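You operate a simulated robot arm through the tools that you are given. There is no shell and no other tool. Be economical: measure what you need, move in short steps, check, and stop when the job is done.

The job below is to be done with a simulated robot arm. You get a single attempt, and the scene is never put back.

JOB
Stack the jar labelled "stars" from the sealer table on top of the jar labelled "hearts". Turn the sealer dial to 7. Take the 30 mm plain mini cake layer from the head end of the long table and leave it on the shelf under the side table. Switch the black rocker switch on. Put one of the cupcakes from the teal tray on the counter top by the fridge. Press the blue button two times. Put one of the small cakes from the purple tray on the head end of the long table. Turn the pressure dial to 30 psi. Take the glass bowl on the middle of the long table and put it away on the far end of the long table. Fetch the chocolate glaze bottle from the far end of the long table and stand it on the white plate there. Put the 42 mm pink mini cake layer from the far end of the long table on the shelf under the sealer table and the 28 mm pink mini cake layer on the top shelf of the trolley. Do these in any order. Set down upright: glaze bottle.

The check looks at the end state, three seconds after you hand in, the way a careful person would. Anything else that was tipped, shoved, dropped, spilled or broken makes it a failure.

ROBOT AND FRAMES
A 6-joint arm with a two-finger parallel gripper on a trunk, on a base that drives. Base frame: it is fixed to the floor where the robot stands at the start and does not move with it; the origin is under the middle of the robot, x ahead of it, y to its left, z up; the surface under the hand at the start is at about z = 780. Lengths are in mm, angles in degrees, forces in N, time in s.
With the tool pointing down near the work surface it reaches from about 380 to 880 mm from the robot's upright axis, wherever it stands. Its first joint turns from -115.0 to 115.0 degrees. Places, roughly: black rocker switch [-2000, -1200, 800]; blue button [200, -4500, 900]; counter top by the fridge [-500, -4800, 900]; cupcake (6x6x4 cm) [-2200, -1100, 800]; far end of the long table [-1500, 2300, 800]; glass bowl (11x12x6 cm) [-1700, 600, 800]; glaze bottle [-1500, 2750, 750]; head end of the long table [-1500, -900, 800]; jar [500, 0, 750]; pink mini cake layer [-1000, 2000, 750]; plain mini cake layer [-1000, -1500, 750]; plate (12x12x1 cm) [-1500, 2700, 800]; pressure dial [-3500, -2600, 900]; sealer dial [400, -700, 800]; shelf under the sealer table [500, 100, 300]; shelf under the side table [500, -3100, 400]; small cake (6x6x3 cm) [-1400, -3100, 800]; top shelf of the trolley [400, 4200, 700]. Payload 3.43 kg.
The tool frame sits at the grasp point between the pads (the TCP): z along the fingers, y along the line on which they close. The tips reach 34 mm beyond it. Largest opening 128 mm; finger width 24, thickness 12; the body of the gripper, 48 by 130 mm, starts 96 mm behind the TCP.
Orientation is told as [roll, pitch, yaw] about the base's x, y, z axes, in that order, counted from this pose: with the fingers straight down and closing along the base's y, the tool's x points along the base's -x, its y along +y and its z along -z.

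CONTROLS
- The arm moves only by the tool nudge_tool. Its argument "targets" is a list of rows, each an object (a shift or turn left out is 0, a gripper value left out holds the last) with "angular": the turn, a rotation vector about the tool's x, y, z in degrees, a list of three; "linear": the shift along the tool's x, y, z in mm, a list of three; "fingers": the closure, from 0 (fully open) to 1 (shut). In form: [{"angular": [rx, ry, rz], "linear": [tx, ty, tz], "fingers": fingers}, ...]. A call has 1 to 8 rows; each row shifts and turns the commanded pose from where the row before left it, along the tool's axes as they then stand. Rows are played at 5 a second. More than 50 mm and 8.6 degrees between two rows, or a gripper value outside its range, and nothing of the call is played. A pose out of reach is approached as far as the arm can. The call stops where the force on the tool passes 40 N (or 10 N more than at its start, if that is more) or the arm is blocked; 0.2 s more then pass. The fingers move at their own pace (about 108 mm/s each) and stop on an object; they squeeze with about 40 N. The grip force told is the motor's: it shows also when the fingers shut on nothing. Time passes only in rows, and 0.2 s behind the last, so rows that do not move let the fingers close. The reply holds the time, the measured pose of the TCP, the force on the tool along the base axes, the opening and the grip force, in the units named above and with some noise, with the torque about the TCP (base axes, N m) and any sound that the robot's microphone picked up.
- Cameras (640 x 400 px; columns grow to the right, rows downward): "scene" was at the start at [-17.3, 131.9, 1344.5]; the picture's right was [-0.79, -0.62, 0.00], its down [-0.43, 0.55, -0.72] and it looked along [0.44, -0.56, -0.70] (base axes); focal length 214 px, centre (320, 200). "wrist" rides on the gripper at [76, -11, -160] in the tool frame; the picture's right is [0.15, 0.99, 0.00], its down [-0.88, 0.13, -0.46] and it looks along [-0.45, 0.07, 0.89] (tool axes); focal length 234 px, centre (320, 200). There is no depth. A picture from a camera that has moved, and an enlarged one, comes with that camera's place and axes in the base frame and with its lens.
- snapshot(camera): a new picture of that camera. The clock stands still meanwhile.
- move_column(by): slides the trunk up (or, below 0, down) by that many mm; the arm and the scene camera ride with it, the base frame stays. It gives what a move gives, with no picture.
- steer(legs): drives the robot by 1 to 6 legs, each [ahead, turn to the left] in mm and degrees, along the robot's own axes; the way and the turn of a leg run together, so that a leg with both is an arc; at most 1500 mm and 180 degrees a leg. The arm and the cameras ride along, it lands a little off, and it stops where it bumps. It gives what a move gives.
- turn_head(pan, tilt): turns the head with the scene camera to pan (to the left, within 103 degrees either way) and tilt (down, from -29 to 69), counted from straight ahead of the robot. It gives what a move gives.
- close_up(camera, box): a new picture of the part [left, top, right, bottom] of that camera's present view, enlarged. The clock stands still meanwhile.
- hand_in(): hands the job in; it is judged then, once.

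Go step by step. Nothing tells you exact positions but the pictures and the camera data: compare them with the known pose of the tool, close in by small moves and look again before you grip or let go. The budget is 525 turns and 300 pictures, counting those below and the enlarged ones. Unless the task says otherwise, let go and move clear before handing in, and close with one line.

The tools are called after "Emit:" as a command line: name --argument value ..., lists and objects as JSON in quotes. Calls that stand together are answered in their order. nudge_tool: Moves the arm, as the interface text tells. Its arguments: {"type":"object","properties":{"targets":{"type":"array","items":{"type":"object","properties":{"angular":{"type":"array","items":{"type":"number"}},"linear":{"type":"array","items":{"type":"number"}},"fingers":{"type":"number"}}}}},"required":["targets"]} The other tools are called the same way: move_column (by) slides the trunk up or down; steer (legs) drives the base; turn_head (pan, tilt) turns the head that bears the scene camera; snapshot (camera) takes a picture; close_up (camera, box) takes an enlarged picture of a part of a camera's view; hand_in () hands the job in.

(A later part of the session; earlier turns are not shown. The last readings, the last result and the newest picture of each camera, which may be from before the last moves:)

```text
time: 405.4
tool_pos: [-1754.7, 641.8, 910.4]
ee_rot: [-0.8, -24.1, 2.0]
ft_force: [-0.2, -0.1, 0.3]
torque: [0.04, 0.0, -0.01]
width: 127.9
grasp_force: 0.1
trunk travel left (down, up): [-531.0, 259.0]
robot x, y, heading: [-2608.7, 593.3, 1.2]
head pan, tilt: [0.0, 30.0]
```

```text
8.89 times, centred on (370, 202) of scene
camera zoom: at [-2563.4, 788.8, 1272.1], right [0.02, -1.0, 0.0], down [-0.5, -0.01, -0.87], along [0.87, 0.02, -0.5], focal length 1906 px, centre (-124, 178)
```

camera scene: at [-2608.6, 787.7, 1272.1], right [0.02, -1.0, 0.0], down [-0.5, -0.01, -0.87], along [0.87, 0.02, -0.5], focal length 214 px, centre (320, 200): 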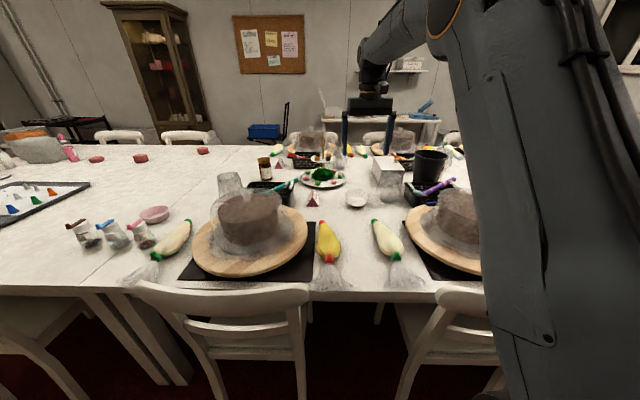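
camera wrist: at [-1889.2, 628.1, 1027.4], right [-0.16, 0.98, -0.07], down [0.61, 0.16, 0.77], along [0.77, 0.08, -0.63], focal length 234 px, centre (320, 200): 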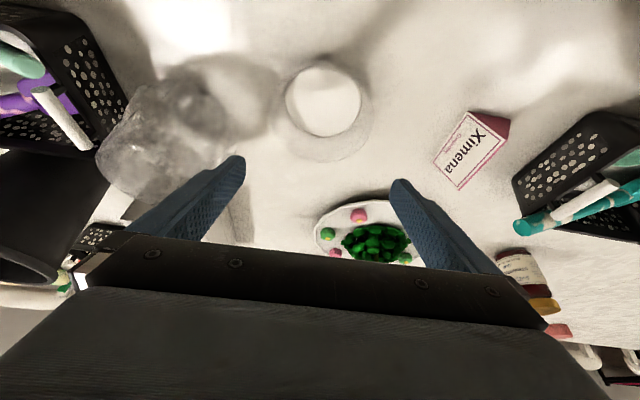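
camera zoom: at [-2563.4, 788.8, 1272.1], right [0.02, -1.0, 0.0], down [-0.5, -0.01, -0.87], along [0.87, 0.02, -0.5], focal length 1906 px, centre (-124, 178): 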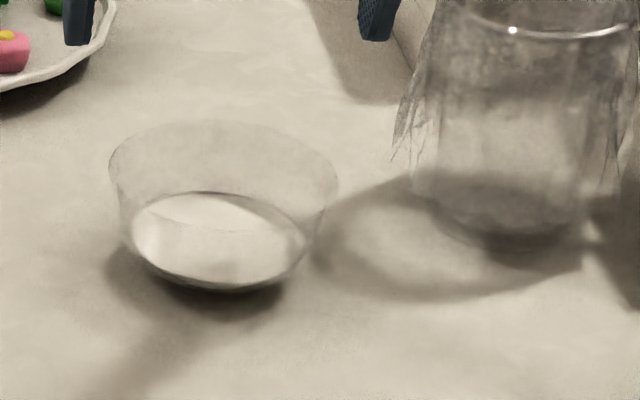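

Bowl rim ≈114 mm wide, centre ≈ [-1746,633]. Centring in y and descending with the gripper fully open, stopping to check.

Emit:
nudge_tool --targets '[{"linear": [-3.6, -8.7, 1.6]}, {"linear": [12.2, 0, 27.4]}, {"linear": [12.2, 0, 27.4]}, {"linear": [4, 0, 9]}]'

Emit:
close_up --camera "wrist" --box '[210, 50, 430, 220]'

Emit:
close_up --camera "scene" --box '[330, 150, 430, 225]'

```text
time: 406.4
tool_pos: [-1750.5, 630.6, 840.2]
ee_rot: [-0.8, -24.0, 2.0]
ft_force: [-0.3, -0.8, 0.5]
torque: [-0.02, -0.01, 0.03]
width: 127.9
grasp_force: 0.1
trunk travel left (down, up): [-531.0, 259.0]
robot x, y, heading: [-2607.1, 590.7, 1.3]
head pan, tilt: [0.0, 30.0]
```

```text
2.35 times, centred on (320, 135) of wrist
camera zoom: at [-1885.7, 616.6, 957.5], right [-0.16, 0.98, -0.07], down [0.61, 0.16, 0.77], along [0.77, 0.08, -0.63], focal length 551 px, centre (320, 353)
```

zoom: 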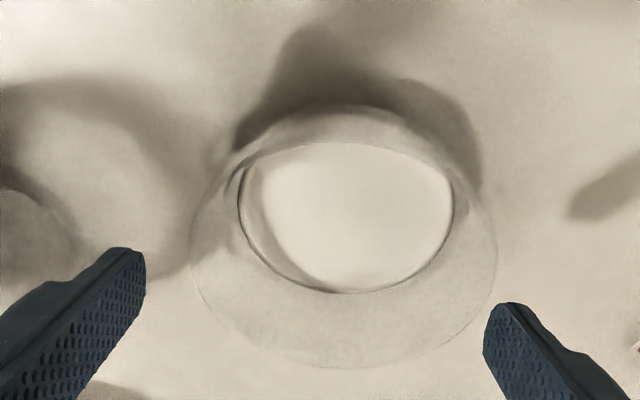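

```text
5.33 times, centred on (380, 188) of scene
camera zoom: at [-2563.2, 788.8, 1272.1], right [0.02, -1.0, 0.0], down [-0.5, -0.01, -0.87], along [0.87, 0.02, -0.5], focal length 1144 px, centre (0, 267)
```

zoom: 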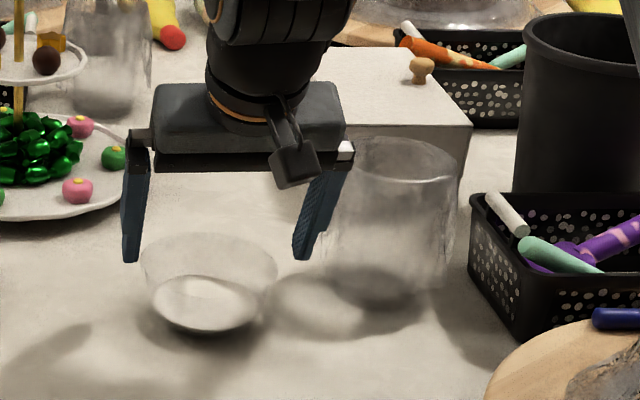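

Both views agree the bowl is ~6 mm further to +y. Correcting and descending around it.

Emit:
nudge_tool --targets '[{"linear": [0, 6, 0]}, {"linear": [8.1, 0, 18.3]}, {"linear": [6.1, 0, 13.7]}, {"linear": [3.3, 0, 7.3]}]'

Emit:
close_up --camera "wrist" --box '[210, 50, 430, 220]'

Emit:
close_up --camera "scene" --box '[330, 150, 430, 225]'

```text
time: 407.4
tool_pos: [-1751.4, 636.8, 798.4]
ee_rot: [-0.8, -24.0, 2.1]
ft_force: [-0.6, 0.2, -0.2]
torque: [0.01, 0.02, 0.02]
width: 128.1
grasp_force: 0.0
trunk travel left (down, up): [-531.0, 259.0]
robot x, y, heading: [-2605.8, 594.3, 1.2]
head pan, tilt: [0.0, 30.0]
```

```text
2.35 times, centred on (320, 135) of wrist
camera zoom: at [-1884.7, 623.2, 914.2], right [-0.16, 0.98, -0.07], down [0.61, 0.16, 0.77], along [0.77, 0.08, -0.63], focal length 551 px, centre (320, 353)
```

zoom: 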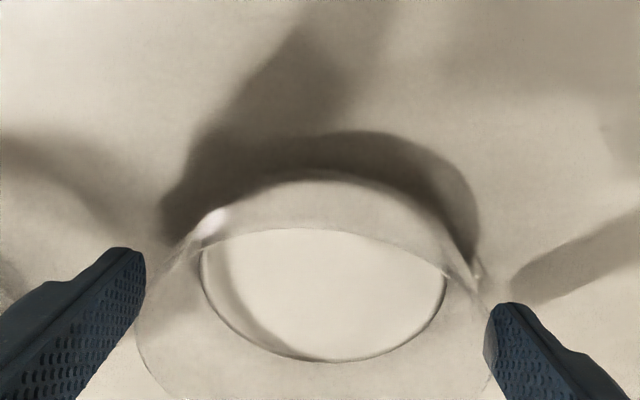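

```text
5.33 times, centred on (380, 188) of scene
camera zoom: at [-2563.2, 788.8, 1272.1], right [0.02, -1.0, 0.0], down [-0.5, -0.01, -0.87], along [0.87, 0.02, -0.5], focal length 1144 px, centre (0, 267)
```

zoom: 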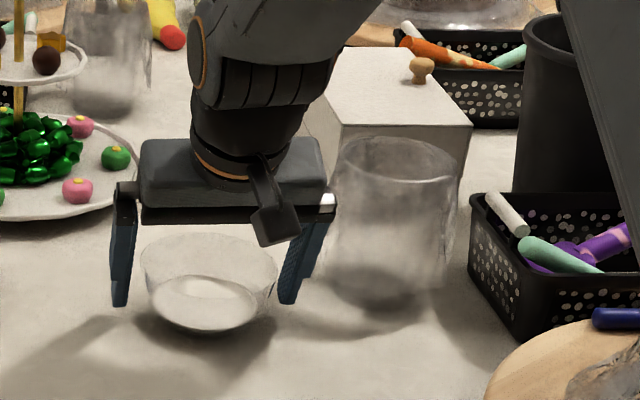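

Fingers straddle the bowl without contact. Advancing 10 mm and closing.

Emit:
nudge_tool --targets '[{"linear": [-9.1, 0, 4.1]}, {"fingers": 0.06}, {"fingers": 0.12}, {"fingers": 0.3}, {"fingers": 0.6}, {"fingers": 1.0}, {"fingers": 1.0}]'

Emit:
close_up --camera "wrist" --box '[210, 50, 430, 220]'

Emit:
close_up --camera "scene" --box '[330, 150, 430, 225]'

```text
time: 408.9
tool_pos: [-1741.5, 636.9, 798.6]
ee_rot: [-0.7, -24.0, 2.1]
ft_force: [0.1, 0.0, -0.8]
torque: [0.0, -0.07, 0.0]
width: 109.6
grasp_force: 39.2
trunk travel left (down, up): [-531.0, 259.0]
robot x, y, heading: [-2605.7, 590.5, 1.3]
head pan, tilt: [0.0, 30.0]
```

```text
2.35 times, centred on (320, 135) of wrist
camera zoom: at [-1874.7, 623.8, 914.5], right [-0.16, 0.98, -0.07], down [0.61, 0.16, 0.77], along [0.77, 0.08, -0.63], focal length 551 px, centre (320, 353)
```

zoom: 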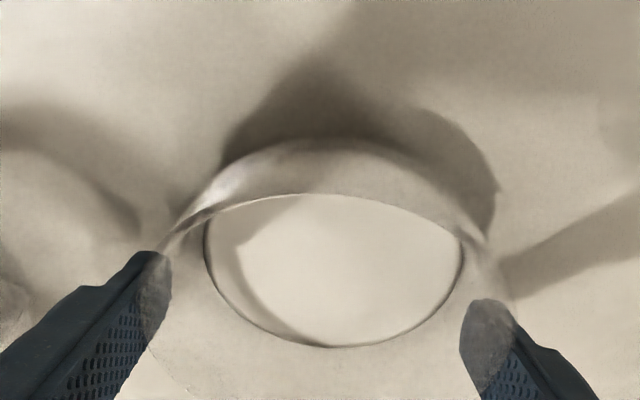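

```text
5.33 times, centred on (380, 188) of scene
camera zoom: at [-2563.1, 788.8, 1272.1], right [0.02, -1.0, 0.0], down [-0.5, -0.01, -0.87], along [0.87, 0.02, -0.5], focal length 1144 px, centre (0, 267)
```

zoom: 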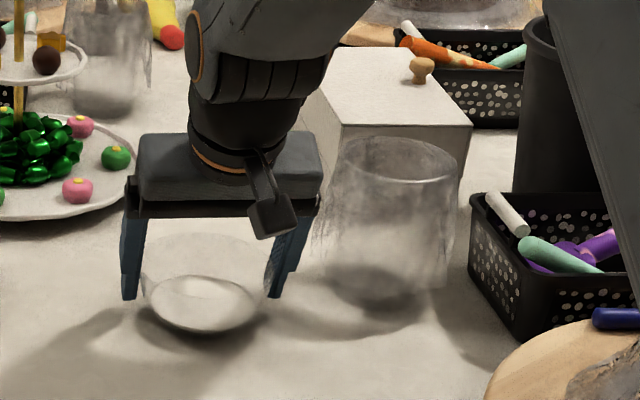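

Gripped at 110 mm. Lifting gently.

Emit:
nudge_tool --targets '[{"linear": [-0.8, 0, -1.8]}, {"linear": [-1.6, 0, -3.6]}, {"linear": [-2.5, 0, -5.5]}, {"linear": [-3.3, 0, -7.3]}, {"linear": [-4, 0, -9]}, {"linear": [-4, 0, -9]}]'

Emit:
close_up --camera "scene" --box '[330, 130, 430, 225]'

```text
time: 410.4
tool_pos: [-1741.7, 638.5, 837.8]
ee_rot: [-0.8, -24.0, 2.0]
ft_force: [-0.8, 0.6, -1.9]
torque: [-0.02, 0.0, 0.0]
width: 109.3
grasp_force: 40.2
trunk travel left (down, up): [-531.0, 259.0]
robot x, y, heading: [-2605.4, 588.9, 1.5]
head pan, tilt: [0.0, 30.0]
```

```text
4.21 times, centred on (380, 178) of scene
camera zoom: at [-2562.9, 788.8, 1272.1], right [0.02, -1.0, 0.0], down [-0.5, -0.01, -0.87], along [0.87, 0.02, -0.5], focal length 903 px, centre (67, 295)
```

zoom: 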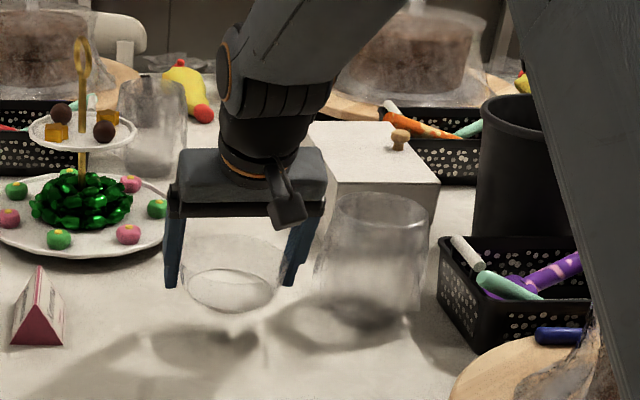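

Emit:
nudge_tool --targets '[{"linear": [-5, 0, -11]}, {"linear": [-7, 0, -15.5]}, {"linear": [-8.1, 0, -18.3]}, {"linear": [-8.1, 0, -18.3]}, {"linear": [-8.1, 0, -18.3]}, {"linear": [-8.1, 0, -18.3]}, {"linear": [-8.1, 0, -18.3]}, {"linear": [-5, 0, -11]}]'

Emit:
nudge_tool --targets '[{"linear": [9, 0, -4]}, {"linear": [18, 0, -8]}, {"linear": [23, 0, -10]}, {"linear": [23, 0, -10]}, {"linear": [23, 0, -10]}, {"linear": [23, 0, -10]}, {"linear": [23, 0, -10]}, {"linear": [12, 0, -5]}]'

Emit:
steer --legs '[[-250, 0], [0, 90], [1400, 0]]'

Emit:
turn_head --pan -60 --tilt 25

Emit:
snapshot --camera "scene"

```text
time: 412.1
tool_pos: [-1740.8, 640.2, 980.1]
ee_rot: [-0.8, -24.0, 2.1]
ft_force: [1.2, 1.1, -2.5]
torque: [0.02, -0.01, 0.0]
width: 109.0
grasp_force: 39.8
trunk travel left (down, up): [-531.0, 259.0]
robot x, y, heading: [-2607.6, 593.1, 1.2]
head pan, tilt: [0.0, 30.0]
```

```text
time: 413.9
tool_pos: [-1908.2, 635.5, 976.7]
ee_rot: [-0.8, -24.0, 2.0]
ft_force: [1.0, -0.1, -3.5]
torque: [0.01, -0.01, 0.02]
width: 109.2
grasp_force: 39.5
trunk travel left (down, up): [-531.0, 259.0]
robot x, y, heading: [-2605.7, 592.5, 1.2]
head pan, tilt: [0.0, 30.0]
```

```text
time: 426.1
tool_pos: [-2930.4, 2673.5, 976.4]
ee_rot: [-0.8, -23.9, 92.1]
ft_force: [0.1, -0.5, -1.9]
torque: [-0.01, -0.02, 0.03]
width: 109.2
grasp_force: 39.7
trunk travel left (down, up): [-531.0, 259.0]
robot x, y, heading: [-2889.9, 1976.6, 91.5]
head pan, tilt: [0.0, 30.0]
```

```text
time: 427.4
tool_pos: [-2929.6, 2673.9, 977.3]
ee_rot: [-0.8, -24.1, 92.1]
ft_force: [0.0, 0.9, -2.1]
torque: [0.04, 0.01, 0.0]
width: 109.4
grasp_force: 40.4
trunk travel left (down, up): [-531.0, 259.0]
robot x, y, heading: [-2884.2, 1976.3, 91.3]
head pan, tilt: [-60.0, 25.0]
```

```text
135 pictures are left
camera scene: at [-3000.9, 1979.1, 1280.1], right [0.52, -0.85, 0.0], down [-0.36, -0.22, -0.91], along [0.77, 0.47, -0.42], focal length 214 px, centre (320, 200)
```

scene: 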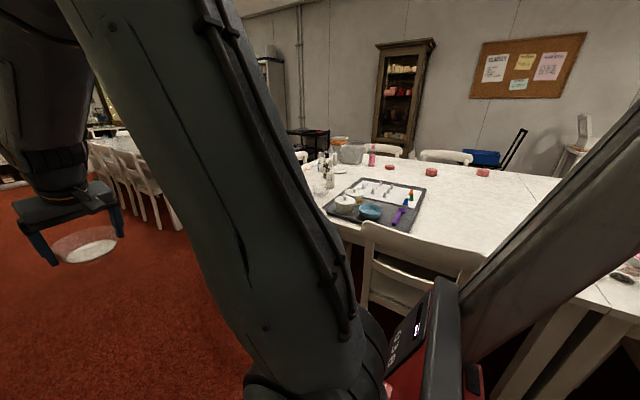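

Emit:
close_up --camera "scene" --box '[290, 125, 530, 265]'

```text
2.67 times, centred on (410, 195) of scene
camera zoom: at [-3000.9, 1979.1, 1280.1], right [0.52, -0.85, 0.0], down [-0.36, -0.22, -0.91], along [0.77, 0.47, -0.42], focal length 572 px, centre (80, 213)
```

zoom: 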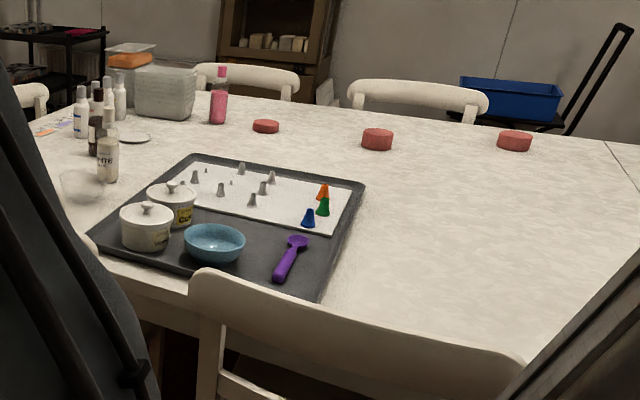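

The far-end section has free space south of the tray, around [-1800,1900]. Driving into position.

Emit:
steer --legs '[[-110, 0], [0, -91], [270, 0]]'

Emit:
turn_head --pan 0 --tilt 30

Emit:
snapshot --camera "scene"

Emit:
snapshot --camera "wrist"

```text
time: 434.0
tool_pos: [-1913.5, 1912.7, 977.3]
ee_rot: [-0.8, -24.0, 2.0]
ft_force: [0.5, -0.1, -2.7]
torque: [0.01, 0.02, 0.01]
width: 109.3
grasp_force: 40.1
trunk travel left (down, up): [-531.0, 259.0]
robot x, y, heading: [-2614.0, 1876.9, 1.4]
head pan, tilt: [-60.0, 25.0]
```

```text
time: 435.3
tool_pos: [-1913.0, 1913.5, 976.0]
ee_rot: [-0.8, -24.0, 1.9]
ft_force: [-0.3, -0.2, -2.2]
torque: [0.0, -0.05, 0.0]
width: 109.0
grasp_force: 40.1
trunk travel left (down, up): [-531.0, 259.0]
robot x, y, heading: [-2610.1, 1877.1, 1.3]
head pan, tilt: [0.0, 30.0]
```

```text
133 pictures are left
camera scene: at [-2567.5, 2069.0, 1272.1], right [0.02, -1.0, 0.0], down [-0.5, -0.01, -0.87], along [0.87, 0.02, -0.5], focal length 214 px, centre (320, 200)
```

scene: 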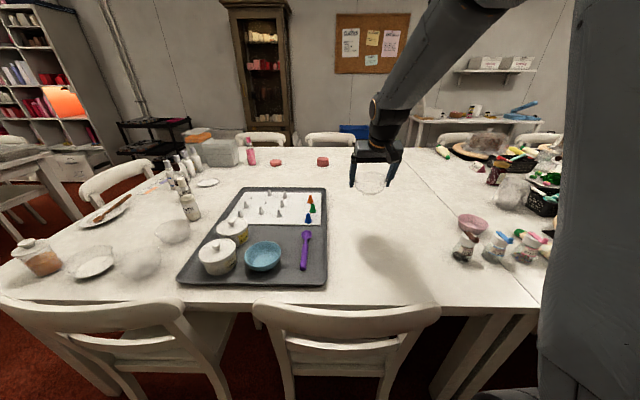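

```text
132 pictures are left
camera wrist: at [-2047.7, 1900.2, 1093.2], right [-0.16, 0.98, -0.07], down [0.62, 0.16, 0.77], along [0.77, 0.08, -0.63], focal length 234 px, centre (320, 200)
```

wrist: 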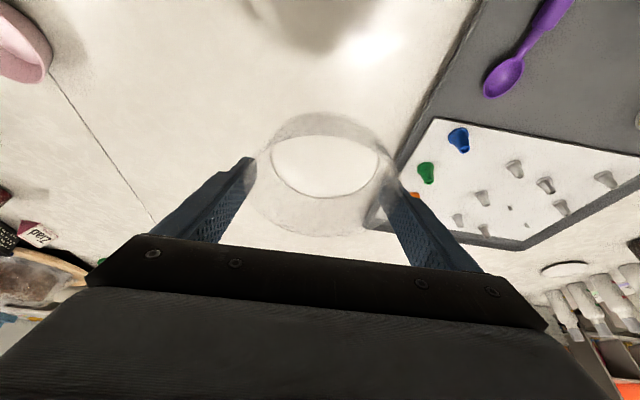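

Below is clear table. Moving 40 mm further in and lowering to the grip height.

Emit:
nudge_tool --targets '[{"linear": [-9, 0, 4]}, {"linear": [-18, 0, 8]}, {"linear": [-9, 0, 4]}, {"linear": [5, 0, 11]}, {"linear": [9, 0, 20]}, {"linear": [10.2, 0, 22.8]}, {"linear": [10.2, 0, 22.8]}, {"linear": [10.2, 0, 22.8]}]'

Emit:
nudge_tool --targets '[{"linear": [10.2, 0, 22.8]}, {"linear": [8, 0, 18]}, {"linear": [5, 0, 11]}, {"linear": [2.5, 0, 5.5]}, {"linear": [1.2, 0, 2.7]}]'

Emit:
close_up --camera "scene" --box '[310, 150, 450, 270]'

```text
time: 437.1
tool_pos: [-1876.9, 1912.9, 867.2]
ee_rot: [-0.7, -24.0, 1.9]
ft_force: [-1.1, 0.7, -1.8]
torque: [-0.04, -0.01, 0.03]
width: 109.1
grasp_force: 39.5
trunk travel left (down, up): [-531.0, 259.0]
robot x, y, heading: [-2610.6, 1875.8, 1.2]
head pan, tilt: [0.0, 30.0]
```

```text
time: 438.3
tool_pos: [-1874.4, 1911.8, 803.5]
ee_rot: [-0.8, -24.1, 1.9]
ft_force: [0.3, -0.2, -2.6]
torque: [0.03, -0.02, -0.01]
width: 109.1
grasp_force: 40.3
trunk travel left (down, up): [-531.0, 259.0]
robot x, y, heading: [-2614.7, 1874.0, 1.2]
head pan, tilt: [0.0, 30.0]
```

```text
3.33 times, centred on (380, 210) of scene
camera zoom: at [-2567.5, 2069.1, 1272.1], right [0.02, -1.0, 0.0], down [-0.5, -0.01, -0.87], along [0.87, 0.02, -0.5], focal length 715 px, centre (120, 167)
```

zoom: 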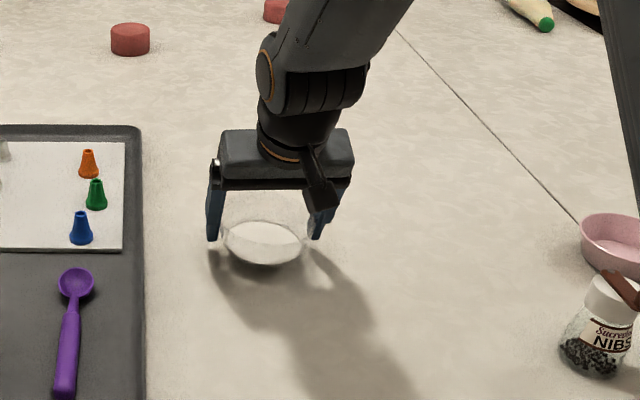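

Emit:
nudge_tool --targets '[{"linear": [0.8, 0, 1.8]}]'

Emit:
nudge_tool --targets '[{"linear": [0.8, 0, 1.8]}]'

Emit:
nudge_tool --targets '[{"linear": [0.6, 0, 1.4]}]'

Emit:
nudge_tool --targets '[{"linear": [0.6, 0, 1.4]}]'

```text
time: 438.7
tool_pos: [-1874.7, 1911.2, 800.0]
ee_rot: [-0.8, -23.9, 1.8]
ft_force: [0.4, -0.3, -2.5]
torque: [-0.02, 0.0, 0.02]
width: 109.2
grasp_force: 40.0
trunk travel left (down, up): [-531.0, 259.0]
robot x, y, heading: [-2614.7, 1873.3, 1.1]
head pan, tilt: [0.0, 30.0]
```

```text
time: 439.1
tool_pos: [-1875.5, 1912.2, 798.0]
ee_rot: [-0.8, -24.0, 1.9]
ft_force: [-0.5, -0.2, -2.2]
torque: [-0.01, -0.06, 0.04]
width: 108.8
grasp_force: 40.1
trunk travel left (down, up): [-531.0, 259.0]
robot x, y, heading: [-2612.6, 1870.1, 1.0]
head pan, tilt: [0.0, 30.0]
```

```text
time: 439.5
tool_pos: [-1874.9, 1911.8, 797.4]
ee_rot: [-0.7, -24.1, 1.8]
ft_force: [-2.3, -1.6, 10.8]
torque: [0.14, 0.46, 0.13]
width: 109.2
grasp_force: 40.2
trunk travel left (down, up): [-531.0, 259.0]
robot x, y, heading: [-2610.9, 1867.8, 1.3]
head pan, tilt: [0.0, 30.0]
```

```text
time: 439.9
tool_pos: [-1875.5, 1911.9, 796.6]
ee_rot: [-0.8, -24.2, 1.8]
ft_force: [-4.3, -1.7, 21.2]
torque: [0.06, -0.09, 0.13]
width: 108.9
grasp_force: 39.8
trunk travel left (down, up): [-531.0, 259.0]
robot x, y, heading: [-2612.9, 1869.9, 0.8]
head pan, tilt: [0.0, 30.0]
```

On the table. Opening fully and rising straight up.

Emit:
nudge_tool --targets '[{"fingers": 0}, {"fingers": 0}, {"linear": [-4, 0, -9]}, {"linear": [-8.1, 0, -18.3]}, {"linear": [-16, 0, -36]}, {"linear": [-18, 0, -41]}, {"linear": [-18, 0, -41]}]'

Emit:
close_up --camera "scene" --box '[310, 150, 450, 270]'

Emit:
close_up --camera "scene" --box '[60, 130, 340, 290]'

```text
time: 441.5
tool_pos: [-1875.0, 1916.2, 953.1]
ee_rot: [-0.9, -23.8, 1.9]
ft_force: [0.6, -0.1, -0.4]
torque: [0.02, 0.0, 0.0]
width: 128.3
grasp_force: 0.0
trunk travel left (down, up): [-531.0, 259.0]
robot x, y, heading: [-2611.3, 1871.7, 0.7]
head pan, tilt: [0.0, 30.0]
```

```text
3.33 times, centred on (380, 210) of scene
camera zoom: at [-2567.2, 2069.1, 1272.1], right [0.02, -1.0, 0.0], down [-0.5, -0.01, -0.87], along [0.87, 0.02, -0.5], focal length 715 px, centre (120, 167)
```

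zoom: 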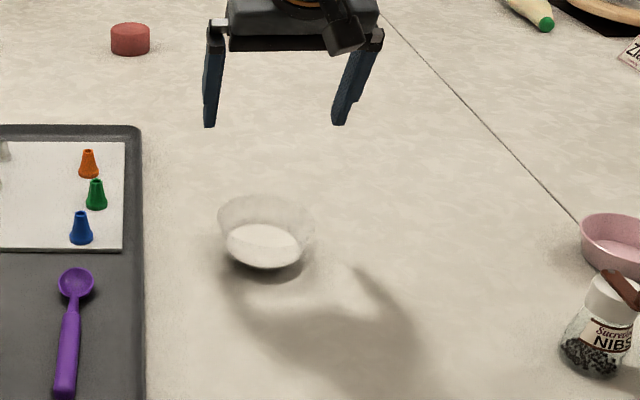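

```text
2.29 times, centred on (200, 210) of scene
camera zoom: at [-2567.2, 2069.1, 1272.1], right [0.02, -1.0, 0.0], down [-0.5, -0.01, -0.87], along [0.87, 0.02, -0.5], focal length 490 px, centre (594, 177)
```

zoom: 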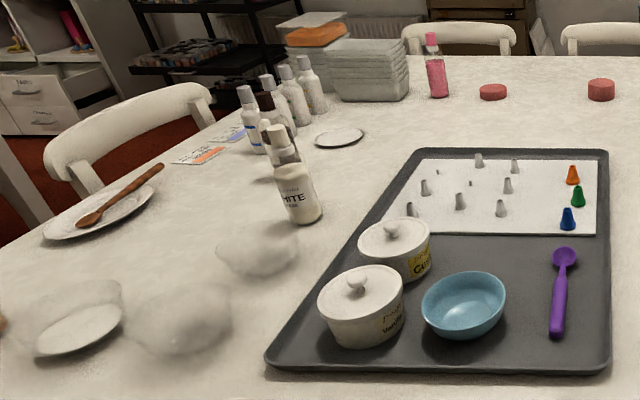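

Bowl is set down. Now the bottles near the white plate (~[-1485,2728]); best approached from the table's north end. Folding the arm and driving around.

Emit:
nudge_tool --targets '[{"linear": [-18, 0, -41]}, {"angular": [0, 8.2, 0]}, {"angular": [0, 8.2, 0]}, {"angular": [0, 8.2, 0]}, {"linear": [45, 0, 0]}, {"linear": [45, 0, 0]}, {"linear": [45, 0, 0]}]'

Emit:
steer --legs '[[-280, 0], [0, 90], [1450, 0]]'

Emit:
turn_head --pan -60 --tilt 20

Emit:
snapshot --camera "scene"

```text
time: 443.1
tool_pos: [-2009.3, 1911.3, 1002.3]
ee_rot: [-0.8, 0.6, 1.4]
ft_force: [-0.9, 0.5, -0.5]
torque: [0.0, 0.05, 0.0]
width: 128.0
grasp_force: 0.1
trunk travel left (down, up): [-531.0, 259.0]
robot x, y, heading: [-2613.1, 1872.0, 1.1]
head pan, tilt: [0.0, 30.0]
```

```text
time: 455.9
tool_pos: [-3070.8, 3948.5, 1001.7]
ee_rot: [-0.8, 0.7, 94.9]
ft_force: [0.4, 0.2, -0.4]
torque: [0.01, 0.0, 0.0]
width: 127.9
grasp_force: 0.1
trunk travel left (down, up): [-531.0, 259.0]
robot x, y, heading: [-2995.5, 3346.1, 94.6]
head pan, tilt: [0.0, 30.0]
```

```text
time: 457.2
tool_pos: [-3069.4, 3949.3, 1001.6]
ee_rot: [-0.9, 0.5, 95.0]
ft_force: [-0.3, 1.1, -0.7]
torque: [0.05, -0.01, -0.01]
width: 128.0
grasp_force: 0.0
trunk travel left (down, up): [-531.0, 259.0]
robot x, y, heading: [-2993.8, 3349.3, 94.4]
head pan, tilt: [-60.0, 20.0]
```

```text
128 pictures are left
camera scene: at [-3108.4, 3345.2, 1288.1], right [0.57, -0.82, 0.0], down [-0.28, -0.19, -0.94], along [0.77, 0.53, -0.34], focal length 214 px, centre (320, 200)
```

scene: 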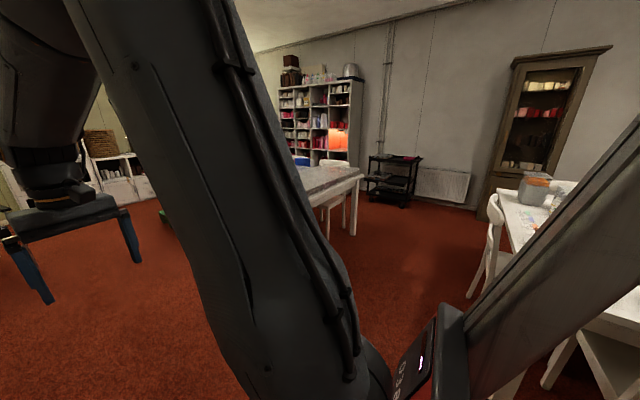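

The lane north of the table is clear (second table starts near y 4300). Driving to its north end facing south.

Emit:
steer --legs '[[0, -85], [1500, 0], [0, -99.5]]'

Emit:
turn_head --pan 0 --tilt 35

Emit:
snapshot --camera "scene"

```text
time: 472.3
tool_pos: [-1521.2, 2976.4, 1002.3]
ee_rot: [-0.8, 0.5, -90.5]
ft_force: [-0.1, -0.4, -0.8]
torque: [0.0, -0.02, 0.0]
width: 128.1
grasp_force: 0.0
trunk travel left (down, up): [-531.0, 259.0]
robot x, y, heading: [-1537.1, 3581.8, -90.7]
head pan, tilt: [-60.0, 20.0]
```

```text
time: 473.6
tool_pos: [-1521.0, 2977.1, 1002.2]
ee_rot: [-0.8, 0.6, -90.4]
ft_force: [0.0, -0.9, -0.4]
torque: [0.01, 0.03, 0.03]
width: 128.2
grasp_force: 0.0
trunk travel left (down, up): [-531.0, 259.0]
robot x, y, heading: [-1536.7, 3578.9, -90.7]
head pan, tilt: [0.0, 35.0]
```

```text
127 pictures are left
camera scene: at [-1346.0, 3533.2, 1264.3], right [-1.0, 0.01, 0.0], down [0.01, 0.57, -0.82], along [-0.01, -0.82, -0.57], focal length 214 px, centre (320, 200)
```

scene: 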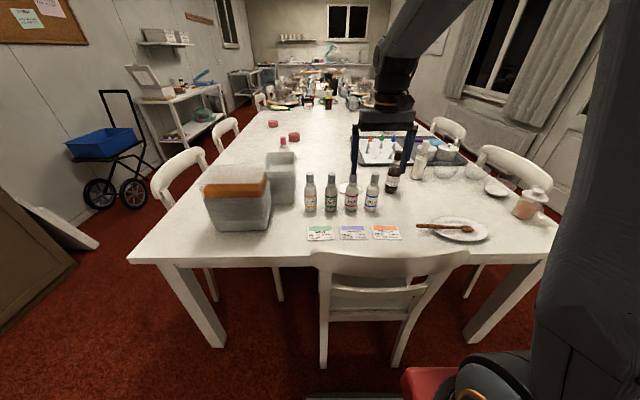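

Emit:
close_up --camera "scene" --box '[290, 130, 450, 240]'

Emit:
snapshot --camera "wrist"

```text
3.64 times, centred on (370, 185) of scene
camera zoom: at [-1346.0, 3533.2, 1264.3], right [-1.0, 0.01, 0.0], down [0.01, 0.57, -0.82], along [-0.01, -0.82, -0.57], focal length 780 px, centre (138, 254)
```

zoom: 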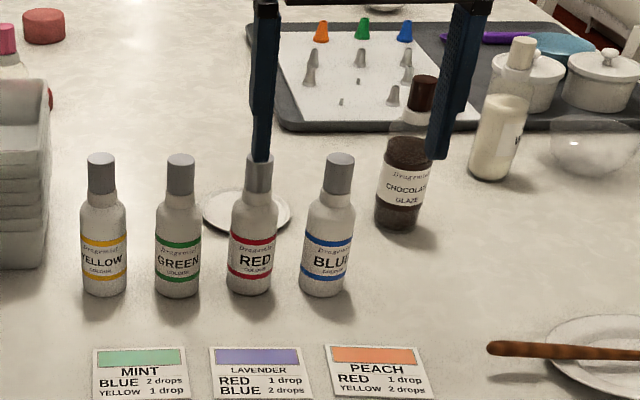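

```text
125 pictures are left
camera wrist: at [-1529.3, 3051.1, 1164.1], right [0.99, 0.14, -0.01], down [0.13, -0.89, 0.44], along [0.05, -0.44, -0.9], focal length 234 px, centre (320, 200)
```

wrist: 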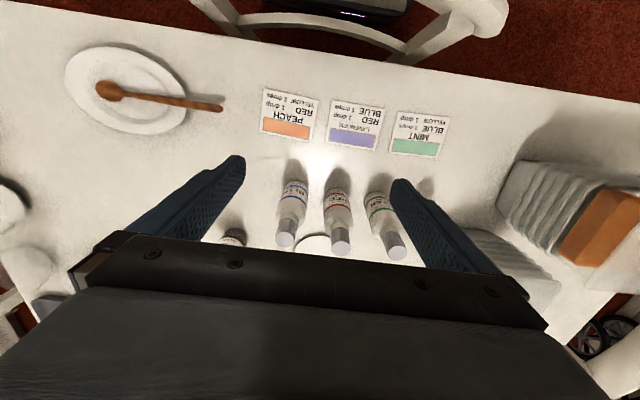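

The chocolate glaze bottle stands near [-1680,2705]; the small white plate is at about [-1492,2706]. Driving 135 mm closer (chair permitting) and hovering near the bottle.

Emit:
steer --legs '[[135, 0]]'

Emit:
nudge_tool --targets '[{"linear": [0, -40, 0]}, {"linear": [0, -40, 0]}, {"linear": [-15, -40, 0]}, {"linear": [-45, 0, 0]}]'

Emit:
snapshot --camera "wrist"

Emit:
snapshot --camera "scene"

```text
time: 474.9
tool_pos: [-1523.6, 2851.9, 1002.6]
ee_rot: [-0.7, 0.6, -90.4]
ft_force: [-0.1, -0.9, 0.1]
torque: [-0.03, -0.05, -0.02]
width: 128.0
grasp_force: 0.0
trunk travel left (down, up): [-531.0, 259.0]
robot x, y, heading: [-1540.1, 3456.9, -90.7]
head pan, tilt: [0.0, 35.0]
stopped in leg 1: the robot was blocked; the commanded pose is now the measured one
```

```text
time: 475.9
tool_pos: [-1643.7, 2794.8, 1005.5]
ee_rot: [-0.8, 0.4, -90.5]
ft_force: [-0.1, 0.2, 0.2]
torque: [-0.02, 0.02, 0.05]
width: 128.2
grasp_force: 0.0
trunk travel left (down, up): [-531.0, 259.0]
robot x, y, heading: [-1543.1, 3452.7, -91.0]
head pan, tilt: [0.0, 35.0]
```

```text
124 pictures are left
camera wrist: at [-1652.5, 2869.6, 1166.7], right [0.99, 0.14, -0.01], down [0.13, -0.89, 0.45], along [0.05, -0.44, -0.9], focal length 234 px, centre (320, 200)
```

wrist: 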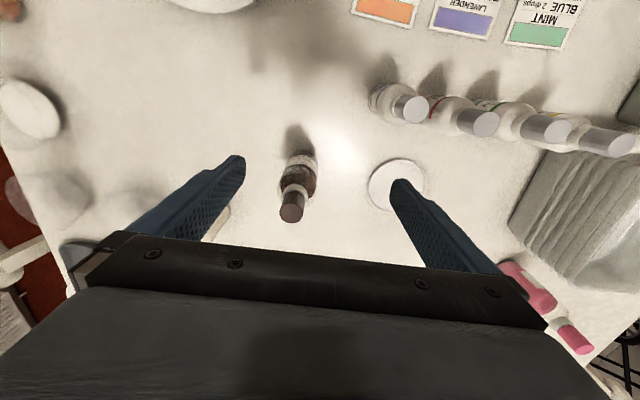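

```text
123 pictures are left
camera scene: at [-1347.7, 3408.8, 1264.3], right [-1.0, 0.01, 0.0], down [0.01, 0.57, -0.82], along [-0.01, -0.82, -0.57], focal length 214 px, centre (320, 200)
```

scene: 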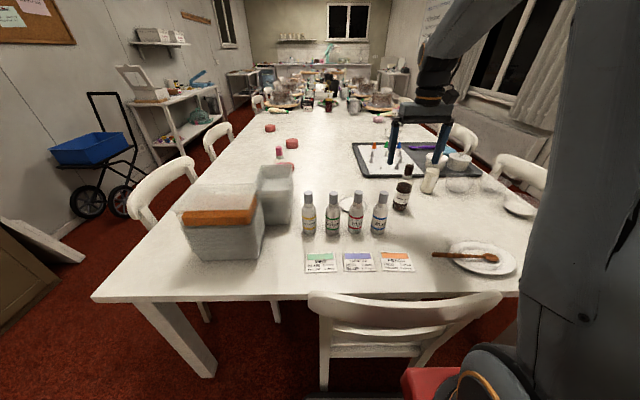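

Wrist view puts the chocolate bottle at [-1672,2742] and the plate at [-1492,2725]. Centring over the bottle and descending partway.

Emit:
nudge_tool --targets '[{"linear": [-26, -14, 0], "fingers": 0.2}, {"linear": [-27, -14, 0]}, {"linear": [0, 0, 30]}]'

Emit:
snapshot --camera "wrist"

Emit:
close_up --camera "scene" --box '[330, 100, 460, 240]'

```text
time: 476.7
tool_pos: [-1672.5, 2740.2, 972.2]
ee_rot: [-0.8, 0.6, -90.5]
ft_force: [0.1, -0.1, -0.5]
torque: [-0.04, 0.0, 0.02]
width: 102.4
grasp_force: 0.1
trunk travel left (down, up): [-531.0, 259.0]
robot x, y, heading: [-1542.9, 3455.7, -90.9]
head pan, tilt: [0.0, 35.0]
```

```text
122 pictures are left
camera wrist: at [-1681.7, 2815.0, 1134.8], right [0.99, 0.14, -0.01], down [0.13, -0.89, 0.45], along [0.05, -0.44, -0.9], focal length 234 px, centre (320, 200)
```

wrist: 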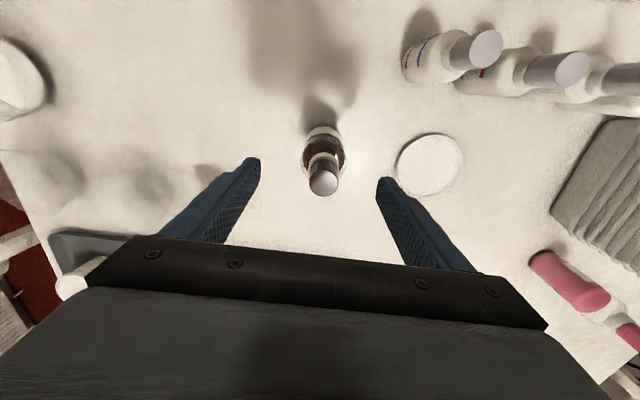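

```text
2.86 times, centred on (395, 170) of scene
camera zoom: at [-1347.7, 3408.4, 1264.3], right [-1.0, 0.01, 0.0], down [0.01, 0.57, -0.82], along [-0.01, -0.82, -0.57], focal length 613 px, centre (106, 286)
```

zoom: 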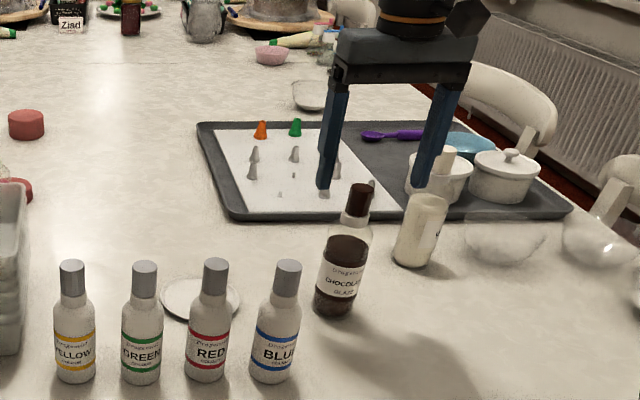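

Emit:
nudge_tool --targets '[{"linear": [-10, 2, 0]}, {"linear": [0, 0, 40]}, {"linear": [0, 0, 40]}, {"linear": [0, 0, 35]}, {"linear": [0, 0, 10]}]'

Emit:
close_up --camera "scene" --box '[350, 110, 460, 230]'

Emit:
close_up --camera "wrist" --box '[220, 90, 420, 260]'

```text
time: 477.9
tool_pos: [-1671.7, 2730.7, 846.6]
ee_rot: [-0.8, 0.6, -90.5]
ft_force: [0.0, 0.0, -0.2]
torque: [0.02, -0.04, 0.0]
width: 102.7
grasp_force: 0.1
trunk travel left (down, up): [-531.0, 259.0]
robot x, y, heading: [-1539.3, 3453.9, -90.7]
head pan, tilt: [0.0, 35.0]
```

```text
3.33 times, centred on (405, 170) of scene
camera zoom: at [-1347.8, 3408.3, 1264.3], right [-1.0, 0.01, 0.0], down [0.01, 0.57, -0.82], along [-0.01, -0.82, -0.57], focal length 715 px, centre (37, 300)
```

zoom: 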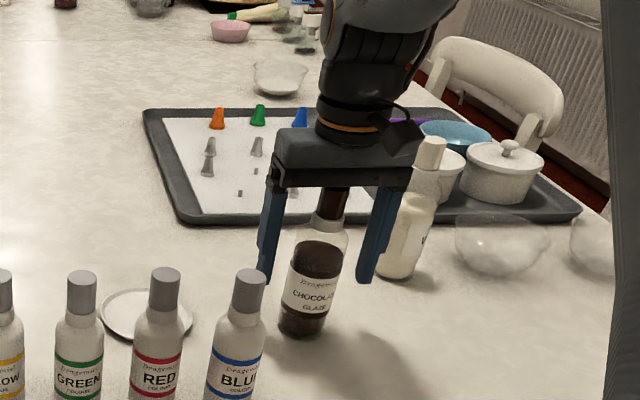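

```text
2.35 times, centred on (320, 175) of wrist
camera zoom: at [-1679.1, 2805.6, 1008.7], right [0.99, 0.14, -0.01], down [0.13, -0.89, 0.45], along [0.05, -0.44, -0.9], focal length 551 px, centre (320, 259)
```

zoom: 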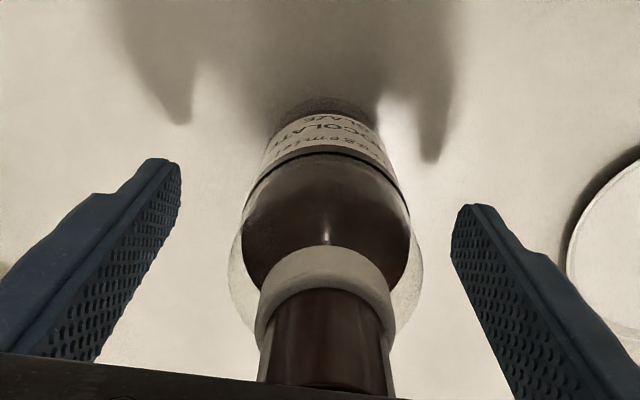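

Fingers are around the bottle body. Gripping.

Emit:
nudge_tool --targets '[{"fingers": 0.4}, {"fingers": 1}, {"fingers": 1}, {"fingers": 1}]'

Emit:
nudge_tool --targets '[{"linear": [0, 0, -2]}, {"linear": [0, 0, -4]}, {"linear": [0, 0, -6]}, {"linear": [0, 0, -8]}, {"linear": [0, 0, -8]}]'

Emit:
close_up --camera "scene" --box '[350, 110, 460, 230]'

```text
time: 478.9
tool_pos: [-1670.4, 2731.1, 847.8]
ee_rot: [-0.9, 0.6, -90.6]
ft_force: [1.3, -0.2, 0.0]
torque: [-0.02, -0.16, 0.01]
width: 53.4
grasp_force: 39.7
trunk travel left (down, up): [-531.0, 259.0]
robot x, y, heading: [-1543.0, 3453.3, -90.8]
head pan, tilt: [0.0, 35.0]
```

```text
time: 480.1
tool_pos: [-1670.9, 2731.0, 876.4]
ee_rot: [-0.7, 0.7, -90.4]
ft_force: [0.3, 0.3, -2.8]
torque: [0.0, 0.07, -0.02]
width: 53.1
grasp_force: 40.1
trunk travel left (down, up): [-531.0, 259.0]
robot x, y, heading: [-1544.2, 3456.1, -90.9]
head pan, tilt: [0.0, 35.0]
```

```text
3.33 times, centred on (405, 170) of scene
camera zoom: at [-1347.8, 3408.0, 1264.3], right [-1.0, 0.01, 0.0], down [0.01, 0.57, -0.82], along [-0.01, -0.82, -0.57], focal length 715 px, centre (37, 300)
```

zoom: 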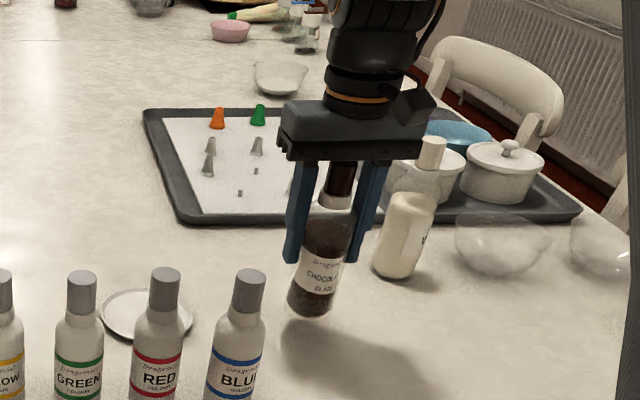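

Held steady. Moving sideways to above the plate.

Emit:
nudge_tool --targets '[{"linear": [0, 8, -6]}, {"linear": [0, 16, -6]}, {"linear": [-1, 22, 0]}, {"linear": [-1, 24, 0]}, {"linear": [-1, 24, 0]}, {"linear": [-1, 24, 0]}, {"linear": [-1, 24, 0]}, {"linear": [-1, 18, 0]}]'

Emit:
nudge_tool --targets '[{"linear": [0, 12, 0]}, {"linear": [0, 5, 0]}, {"linear": [0, 0, 0]}]'

Emit:
close_up --camera "scene" --box '[290, 110, 430, 240]'

Emit:
snapshot --camera "wrist"

```text
time: 481.9
tool_pos: [-1512.1, 2723.3, 886.5]
ee_rot: [-0.8, 0.6, -90.5]
ft_force: [-0.2, 0.5, -2.8]
torque: [0.0, 0.05, -0.01]
width: 53.2
grasp_force: 40.0
trunk travel left (down, up): [-531.0, 259.0]
robot x, y, heading: [-1541.6, 3456.3, -90.7]
head pan, tilt: [0.0, 35.0]
```

```text
time: 482.7
tool_pos: [-1495.5, 2723.3, 886.2]
ee_rot: [-0.8, 0.7, -90.5]
ft_force: [-0.3, 0.1, -3.1]
torque: [-0.03, -0.02, 0.01]
width: 53.5
grasp_force: 40.2
trunk travel left (down, up): [-531.0, 259.0]
robot x, y, heading: [-1542.2, 3455.2, -90.6]
head pan, tilt: [0.0, 35.0]
```

```text
3.08 times, centred on (360, 175) of scene
camera zoom: at [-1347.7, 3408.1, 1264.3], right [-1.0, 0.01, 0.0], down [0.01, 0.57, -0.82], along [-0.01, -0.82, -0.57], focal length 660 px, centre (197, 277)
```

zoom: 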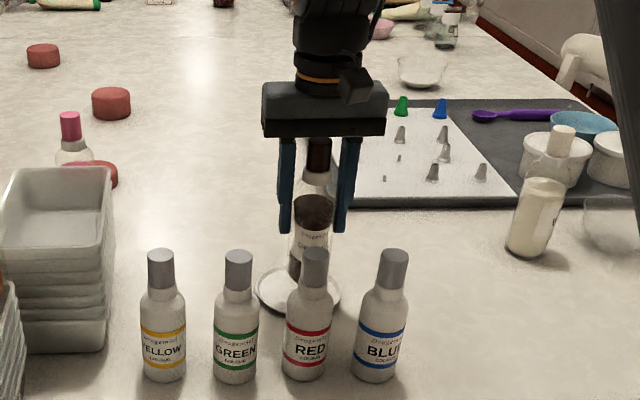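

```text
116 pictures are left
camera wrist: at [-1503.3, 2797.4, 1047.5], right [0.99, 0.14, -0.01], down [0.13, -0.89, 0.44], along [0.05, -0.44, -0.9], focal length 234 px, centre (320, 200)
```

wrist: 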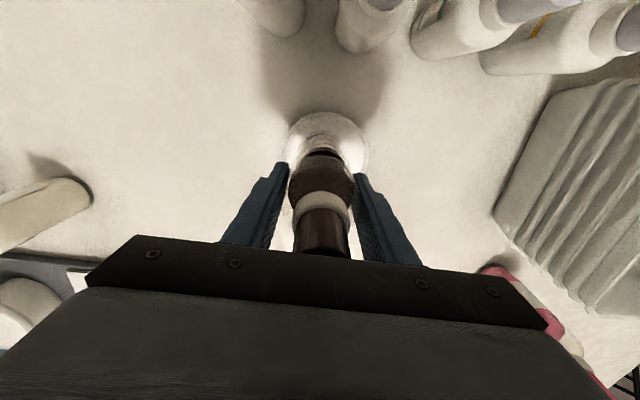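

Plate centre is more like [-1485,2712]; correcting and lowering.

Emit:
nudge_tool --targets '[{"linear": [-6, 5, 0]}, {"linear": [-5, 5.5, 0]}, {"linear": [0, 0, 6]}, {"linear": [0, 0, 8]}, {"linear": [0, 0, 5]}, {"linear": [0, 0, 3]}]'

Emit:
close_up --camera "scene" --box '[310, 150, 400, 240]'

Emit:
close_up --camera "wrist" --box '[240, 80, 400, 200]'

```text
time: 484.1
tool_pos: [-1484.5, 2712.2, 863.2]
ee_rot: [-0.8, 0.6, -90.6]
ft_force: [0.6, -1.1, -1.7]
torque: [-0.02, -0.03, -0.01]
width: 53.3
grasp_force: 39.6
trunk travel left (down, up): [-531.0, 259.0]
robot x, y, heading: [-1543.2, 3455.1, -91.0]
head pan, tilt: [0.0, 35.0]
```

```text
4.44 times, centred on (355, 195) of scene
camera zoom: at [-1347.7, 3408.1, 1264.3], right [-1.0, 0.01, 0.0], down [0.01, 0.57, -0.82], along [-0.01, -0.82, -0.57], focal length 953 px, centre (164, 222)
```

zoom: 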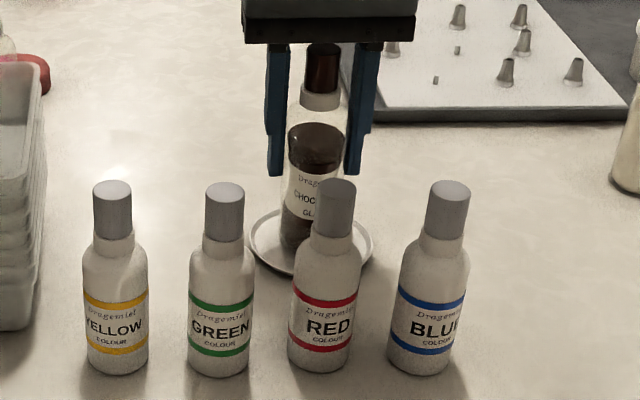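

```text
3.33 times, centred on (320, 140) of wrist
camera zoom: at [-1493.1, 2786.2, 1024.3], right [0.99, 0.14, -0.01], down [0.13, -0.89, 0.45], along [0.05, -0.44, -0.9], focal length 781 px, centre (320, 400)
```

zoom: 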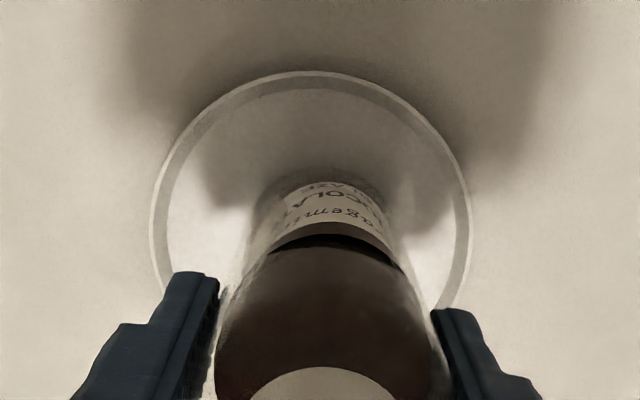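

Emit:
nudge_tool --targets '[{"linear": [3, -2, 0]}, {"linear": [3, -2, 0]}, {"linear": [0, 0, 3]}, {"linear": [0, 0, 2]}]'

Emit:
nudge_tool --targets '[{"linear": [0, 0, 2]}]'

Emit:
nudge_tool --targets '[{"linear": [0, 0, 2]}]'

Emit:
nudge_tool --targets '[{"linear": [0, 0, 1.5]}]'

```text
time: 485.1
tool_pos: [-1488.8, 2717.9, 859.5]
ee_rot: [-0.8, 0.6, -90.5]
ft_force: [-1.4, 1.0, 1.2]
torque: [0.14, 0.1, 0.01]
width: 53.5
grasp_force: 39.5
trunk travel left (down, up): [-531.0, 259.0]
robot x, y, heading: [-1545.4, 3455.2, -90.9]
head pan, tilt: [0.0, 35.0]
```

```text
time: 485.5
tool_pos: [-1488.6, 2718.3, 858.6]
ee_rot: [-0.7, 0.5, -90.5]
ft_force: [-0.4, 4.5, 18.9]
torque: [0.51, -0.6, 0.08]
width: 53.4
grasp_force: 39.5
trunk travel left (down, up): [-531.0, 259.0]
robot x, y, heading: [-1542.5, 3456.1, -91.0]
head pan, tilt: [0.0, 35.0]
```

```text
time: 485.9
tool_pos: [-1489.2, 2717.4, 856.8]
ee_rot: [-0.7, 0.3, -90.5]
ft_force: [0.2, 0.5, 29.2]
torque: [0.08, -0.79, 0.02]
width: 53.3
grasp_force: 40.1
trunk travel left (down, up): [-531.0, 259.0]
robot x, y, heading: [-1543.2, 3457.8, -90.8]
head pan, tilt: [0.0, 35.0]
```

```text
time: 486.3
tool_pos: [-1489.2, 2717.9, 855.1]
ee_rot: [-0.6, 0.3, -90.5]
ft_force: [1.7, -1.1, 27.5]
torque: [-0.21, -0.72, 0.02]
width: 53.3
grasp_force: 39.9
trunk travel left (down, up): [-531.0, 259.0]
robot x, y, heading: [-1539.5, 3453.6, -90.6]
head pan, tilt: [0.0, 35.0]
```

Standing on the plate. Releasing and rising.

Emit:
nudge_tool --targets '[{"fingers": 0.5}, {"fingers": 0.35}, {"fingers": 0.35}, {"linear": [0, 0, -15]}, {"linear": [0, 0, -40]}, {"linear": [0, 0, -45]}, {"linear": [0, 0, -45]}]'

Emit:
close_up --camera "scene" --box '[220, 100, 400, 240]'

Emit:
close_up --camera "wrist" --box '[220, 60, 420, 240]'

```text
time: 487.9
tool_pos: [-1485.5, 2715.9, 998.6]
ee_rot: [-0.8, 0.6, -90.4]
ft_force: [-0.4, -1.3, -0.6]
torque: [0.01, 0.01, -0.02]
width: 83.5
grasp_force: 0.0
trunk travel left (down, up): [-531.0, 259.0]
robot x, y, heading: [-1542.6, 3455.8, -90.7]
head pan, tilt: [0.0, 35.0]
```

```text
2.86 times, centred on (310, 170) of scene
camera zoom: at [-1347.7, 3407.9, 1264.3], right [-1.0, 0.01, 0.0], down [0.01, 0.57, -0.82], along [-0.01, -0.82, -0.57], focal length 613 px, centre (349, 286)
```

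zoom: 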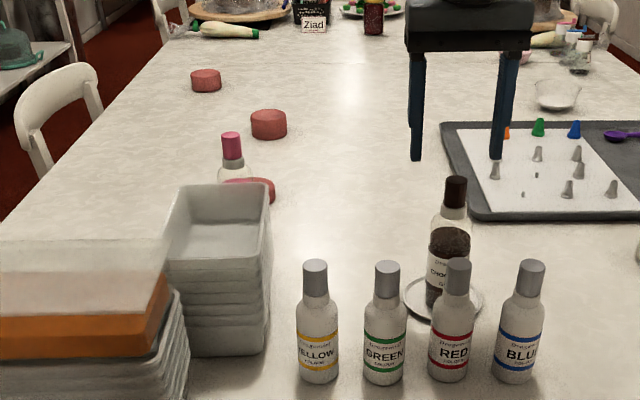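

```text
2.22 times, centred on (320, 150) of wrist
camera zoom: at [-1493.6, 2790.5, 1161.5], right [0.99, 0.14, -0.01], down [0.13, -0.89, 0.44], along [0.05, -0.44, -0.9], focal length 520 px, centre (320, 311)
```

zoom: 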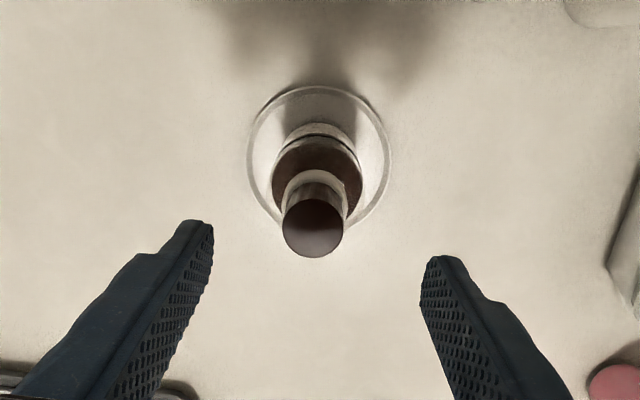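

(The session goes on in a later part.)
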